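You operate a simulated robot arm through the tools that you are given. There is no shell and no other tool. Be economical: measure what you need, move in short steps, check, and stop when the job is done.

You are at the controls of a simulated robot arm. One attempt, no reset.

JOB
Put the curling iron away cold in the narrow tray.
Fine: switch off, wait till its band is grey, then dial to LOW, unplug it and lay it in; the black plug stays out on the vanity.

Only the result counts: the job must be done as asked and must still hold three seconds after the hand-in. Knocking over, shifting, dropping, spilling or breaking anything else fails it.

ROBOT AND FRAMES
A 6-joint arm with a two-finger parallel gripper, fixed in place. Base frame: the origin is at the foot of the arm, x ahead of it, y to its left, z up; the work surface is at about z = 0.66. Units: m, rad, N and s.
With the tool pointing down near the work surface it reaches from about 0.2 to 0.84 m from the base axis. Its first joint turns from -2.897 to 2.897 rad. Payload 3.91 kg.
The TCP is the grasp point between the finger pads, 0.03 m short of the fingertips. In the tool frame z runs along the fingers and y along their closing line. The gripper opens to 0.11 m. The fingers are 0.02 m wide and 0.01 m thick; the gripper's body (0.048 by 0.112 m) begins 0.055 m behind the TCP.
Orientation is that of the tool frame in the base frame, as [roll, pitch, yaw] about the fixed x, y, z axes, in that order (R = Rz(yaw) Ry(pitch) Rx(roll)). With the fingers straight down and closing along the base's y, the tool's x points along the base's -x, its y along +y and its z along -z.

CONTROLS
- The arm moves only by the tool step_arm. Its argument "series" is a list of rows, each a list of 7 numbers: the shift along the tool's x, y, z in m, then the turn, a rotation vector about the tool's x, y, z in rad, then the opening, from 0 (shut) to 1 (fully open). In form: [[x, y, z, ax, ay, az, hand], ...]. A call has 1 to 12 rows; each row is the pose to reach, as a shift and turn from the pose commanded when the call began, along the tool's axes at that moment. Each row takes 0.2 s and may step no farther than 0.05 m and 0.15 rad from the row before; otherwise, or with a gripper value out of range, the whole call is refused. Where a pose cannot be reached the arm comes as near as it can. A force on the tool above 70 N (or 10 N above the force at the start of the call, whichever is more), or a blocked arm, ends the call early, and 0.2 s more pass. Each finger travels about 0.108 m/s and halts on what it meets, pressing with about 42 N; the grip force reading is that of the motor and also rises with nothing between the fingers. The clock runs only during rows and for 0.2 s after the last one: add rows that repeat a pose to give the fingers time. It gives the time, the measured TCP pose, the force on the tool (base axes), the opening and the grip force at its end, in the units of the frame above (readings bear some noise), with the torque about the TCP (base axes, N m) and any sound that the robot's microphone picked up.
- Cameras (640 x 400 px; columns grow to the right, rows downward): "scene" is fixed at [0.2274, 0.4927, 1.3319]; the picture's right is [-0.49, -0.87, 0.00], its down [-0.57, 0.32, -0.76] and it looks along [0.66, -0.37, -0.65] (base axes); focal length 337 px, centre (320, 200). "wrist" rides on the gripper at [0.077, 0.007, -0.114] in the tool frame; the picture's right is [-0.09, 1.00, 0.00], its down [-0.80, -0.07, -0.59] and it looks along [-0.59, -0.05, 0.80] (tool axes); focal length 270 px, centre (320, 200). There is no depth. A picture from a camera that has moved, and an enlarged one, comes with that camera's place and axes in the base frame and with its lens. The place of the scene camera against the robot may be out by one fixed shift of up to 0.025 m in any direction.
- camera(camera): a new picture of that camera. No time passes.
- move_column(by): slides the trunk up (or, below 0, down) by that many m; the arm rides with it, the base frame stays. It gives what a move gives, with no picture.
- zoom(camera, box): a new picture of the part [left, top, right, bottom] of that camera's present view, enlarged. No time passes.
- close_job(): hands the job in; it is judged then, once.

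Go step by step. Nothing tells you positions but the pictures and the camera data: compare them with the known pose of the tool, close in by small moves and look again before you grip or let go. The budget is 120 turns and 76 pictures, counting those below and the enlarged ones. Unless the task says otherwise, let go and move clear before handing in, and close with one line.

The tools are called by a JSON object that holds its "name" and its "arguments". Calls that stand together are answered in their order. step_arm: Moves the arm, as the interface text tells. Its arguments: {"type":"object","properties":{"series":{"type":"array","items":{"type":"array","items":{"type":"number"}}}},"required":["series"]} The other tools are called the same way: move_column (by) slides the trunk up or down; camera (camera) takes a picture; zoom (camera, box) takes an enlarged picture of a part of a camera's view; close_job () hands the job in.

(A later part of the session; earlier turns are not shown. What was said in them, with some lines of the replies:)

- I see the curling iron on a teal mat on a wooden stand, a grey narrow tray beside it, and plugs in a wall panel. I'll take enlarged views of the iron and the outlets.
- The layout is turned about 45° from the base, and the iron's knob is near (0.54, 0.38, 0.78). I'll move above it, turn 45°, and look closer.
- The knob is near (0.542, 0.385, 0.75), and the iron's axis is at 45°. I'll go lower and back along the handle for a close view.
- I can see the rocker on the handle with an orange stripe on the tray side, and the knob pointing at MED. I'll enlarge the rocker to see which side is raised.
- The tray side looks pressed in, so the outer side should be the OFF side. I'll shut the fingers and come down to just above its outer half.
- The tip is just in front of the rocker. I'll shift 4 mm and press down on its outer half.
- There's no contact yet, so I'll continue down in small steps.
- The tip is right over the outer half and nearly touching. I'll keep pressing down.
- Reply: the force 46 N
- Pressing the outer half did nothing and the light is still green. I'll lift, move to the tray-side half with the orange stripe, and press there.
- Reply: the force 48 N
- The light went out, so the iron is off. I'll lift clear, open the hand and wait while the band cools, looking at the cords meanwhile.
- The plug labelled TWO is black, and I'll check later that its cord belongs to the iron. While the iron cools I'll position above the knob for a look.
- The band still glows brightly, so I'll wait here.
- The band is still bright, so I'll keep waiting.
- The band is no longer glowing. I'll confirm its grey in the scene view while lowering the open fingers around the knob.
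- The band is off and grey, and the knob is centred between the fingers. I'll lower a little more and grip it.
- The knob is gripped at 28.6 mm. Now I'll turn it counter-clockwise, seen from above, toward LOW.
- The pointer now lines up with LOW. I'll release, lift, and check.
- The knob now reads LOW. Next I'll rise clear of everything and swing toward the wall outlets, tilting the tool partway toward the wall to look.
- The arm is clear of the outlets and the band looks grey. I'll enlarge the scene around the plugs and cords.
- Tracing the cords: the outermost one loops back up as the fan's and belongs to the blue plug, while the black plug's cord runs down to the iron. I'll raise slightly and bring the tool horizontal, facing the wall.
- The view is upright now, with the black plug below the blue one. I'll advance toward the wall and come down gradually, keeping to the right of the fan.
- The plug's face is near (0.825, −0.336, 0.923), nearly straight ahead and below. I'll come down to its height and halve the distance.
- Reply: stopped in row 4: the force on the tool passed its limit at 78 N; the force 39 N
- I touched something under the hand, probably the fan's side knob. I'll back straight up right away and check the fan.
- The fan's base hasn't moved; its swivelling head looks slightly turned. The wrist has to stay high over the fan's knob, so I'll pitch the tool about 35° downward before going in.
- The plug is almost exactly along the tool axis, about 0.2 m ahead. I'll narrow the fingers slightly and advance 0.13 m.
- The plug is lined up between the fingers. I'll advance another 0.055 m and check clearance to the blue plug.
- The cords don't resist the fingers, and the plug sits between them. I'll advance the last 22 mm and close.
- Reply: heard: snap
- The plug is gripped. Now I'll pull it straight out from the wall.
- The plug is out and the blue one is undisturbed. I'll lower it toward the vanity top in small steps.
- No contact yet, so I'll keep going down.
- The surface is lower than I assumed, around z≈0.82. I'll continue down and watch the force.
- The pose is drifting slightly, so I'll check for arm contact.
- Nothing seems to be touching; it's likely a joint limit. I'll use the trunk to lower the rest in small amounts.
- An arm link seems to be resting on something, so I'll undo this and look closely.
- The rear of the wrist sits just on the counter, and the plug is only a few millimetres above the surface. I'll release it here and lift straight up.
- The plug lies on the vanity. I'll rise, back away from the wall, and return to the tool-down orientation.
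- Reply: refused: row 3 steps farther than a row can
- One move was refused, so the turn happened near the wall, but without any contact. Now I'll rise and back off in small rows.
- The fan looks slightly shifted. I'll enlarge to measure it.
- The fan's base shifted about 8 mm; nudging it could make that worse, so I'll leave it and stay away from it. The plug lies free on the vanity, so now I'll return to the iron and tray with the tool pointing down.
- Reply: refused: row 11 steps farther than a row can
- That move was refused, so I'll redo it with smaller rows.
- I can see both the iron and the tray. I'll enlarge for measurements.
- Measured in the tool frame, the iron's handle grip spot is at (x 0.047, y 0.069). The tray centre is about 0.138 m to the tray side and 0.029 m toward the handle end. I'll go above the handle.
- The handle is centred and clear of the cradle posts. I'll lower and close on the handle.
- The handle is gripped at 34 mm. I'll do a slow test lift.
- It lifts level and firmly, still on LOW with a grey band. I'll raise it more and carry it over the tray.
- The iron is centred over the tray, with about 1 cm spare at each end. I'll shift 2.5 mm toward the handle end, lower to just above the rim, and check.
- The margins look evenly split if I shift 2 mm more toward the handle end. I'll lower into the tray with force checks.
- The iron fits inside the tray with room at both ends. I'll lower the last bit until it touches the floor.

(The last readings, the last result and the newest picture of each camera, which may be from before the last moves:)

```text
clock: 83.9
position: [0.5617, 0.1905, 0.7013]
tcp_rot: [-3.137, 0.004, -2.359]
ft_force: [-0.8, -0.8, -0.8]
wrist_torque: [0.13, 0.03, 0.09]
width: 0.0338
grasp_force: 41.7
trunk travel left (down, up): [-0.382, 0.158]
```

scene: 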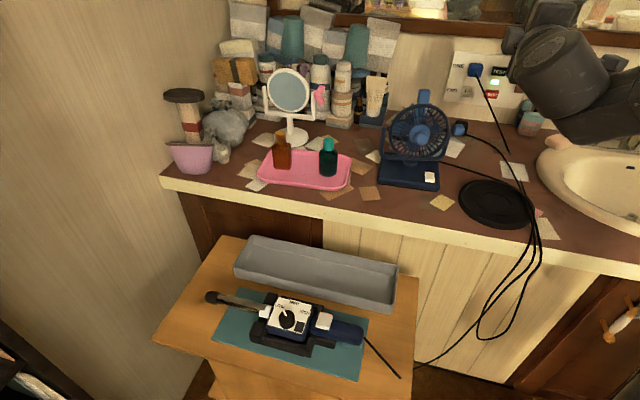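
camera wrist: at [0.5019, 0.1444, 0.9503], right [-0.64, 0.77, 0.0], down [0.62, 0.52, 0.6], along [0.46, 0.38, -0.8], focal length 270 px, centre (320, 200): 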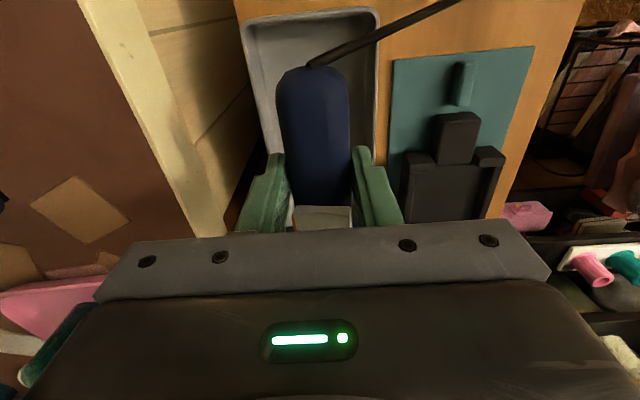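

The iron is resting on the tray floor. I'll open modestly and lift straight up.

{"name": "step_arm", "arguments": {"series": [[0, 0, 0, 0, 0, 0, 0.4], [0, 0, 0, 0, 0, 0, 0.48], [0, 0, 0, 0, 0, 0, 0.48], [0, 0, -0.03, 0, 0, 0, 0.48], [0, 0, -0.07, 0, 0, 0, 0.48], [0, 0, -0.11, 0, 0, 0, 0.48], [0, 0, -0.15, 0, 0, 0, 0.48], [0.03, 0.03, -0.18, 0, 0, 0, 0.48]]}}

{"name": "camera", "arguments": {"camera": "scene"}}

{"name": "camera", "arguments": {"camera": "wrist"}}

```text
refused: row 8 steps farther than a row can; nothing moved
```

```text
4 pictures are left
```

scene: 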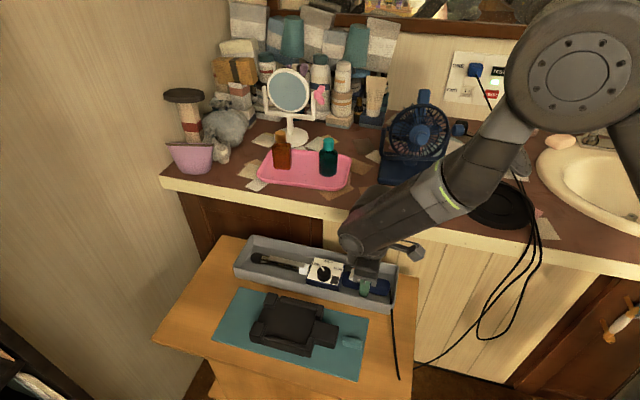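

```text
3 pictures are left
camera wrist: at [0.4998, 0.1426, 0.8173], right [-0.64, 0.77, 0.0], down [0.62, 0.51, 0.6], along [0.46, 0.38, -0.8], focal length 270 px, centre (320, 200)
```

wrist: 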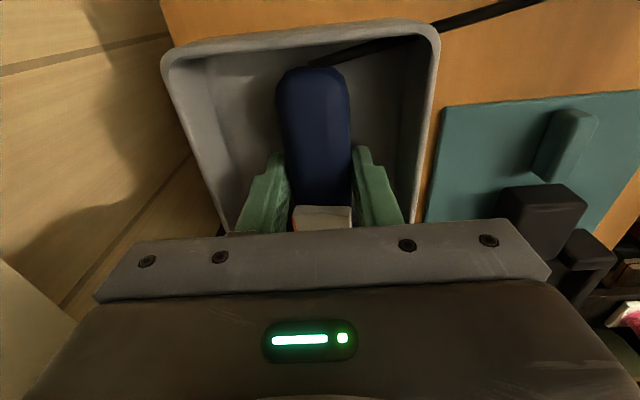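

The last row was too long, so I'll redo the release and lift straight up.

{"name": "step_arm", "arguments": {"series": [[0, 0, 0, 0, 0, 0, 0.4], [0, 0, 0, 0, 0, 0, 0.48], [0, 0, 0, 0, 0, 0, 0.48], [0, 0, -0.03, 0, 0, 0, 0.48], [0, 0, -0.07, 0, 0, 0, 0.48], [0, 0, -0.11, 0, 0, 0, 0.48], [0, 0, -0.15, 0, 0, 0, 0.48], [0, 0, -0.19, 0, 0, 0, 0.48], [0, 0, -0.22, 0, 0, 0, 0.48]]}}

{"name": "zoom", "arguments": {"camera": "scene", "box": [210, 220, 420, 350]}}

```text
clock: 85.9
position: [0.5608, 0.1922, 0.9207]
tcp_rot: [-3.138, 0.001, -2.359]
ft_force: [-0.4, -0.2, -0.5]
wrist_torque: [-0.03, -0.03, -0.01]
width: 0.0529
grasp_force: 0.2
trunk travel left (down, up): [-0.382, 0.158]
```

```text
3.05 times, centred on (315, 285) of scene
camera zoom: at [0.2274, 0.4927, 1.3319], right [-0.49, -0.87, 0.0], down [-0.57, 0.32, -0.76], along [0.66, -0.37, -0.65], focal length 1027 px, centre (335, -59)
```

zoom: 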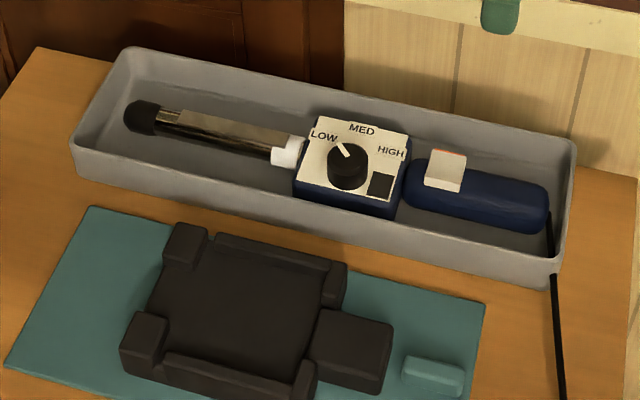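

The iron lies in the tray: off, on LOW, with a grey band. One last check that the plug and fan are still in place.

{"name": "zoom", "arguments": {"camera": "scene", "box": [360, 70, 520, 230]}}

```text
2.50 times, centred on (440, 150) of scene
camera zoom: at [0.2274, 0.4927, 1.3319], right [-0.49, -0.87, 0.0], down [-0.57, 0.32, -0.76], along [0.66, -0.37, -0.65], focal length 843 px, centre (20, 325)
```

zoom: 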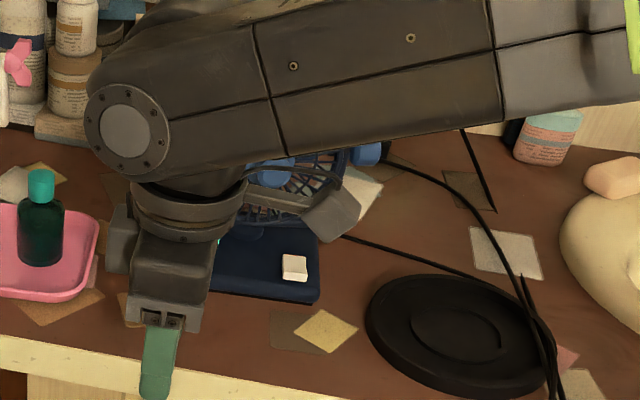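

The hand is clear, the black plug's cord still lies on the vanity, and nothing has moved since the last check. I'm handing in.

{"name": "close_job", "arguments": {}}

```text
The job is handed in.
```

The curling iron is switched off, its band is grey, it is set to LOW and unplugged, and it lies in the narrow tray. The black plug stays out on the vanity. One flaw: while unplugging, my arm bumped the fan; its head is slightly turned and its base moved about 8 mm. I left it there, since pushing it back risked moving it further.
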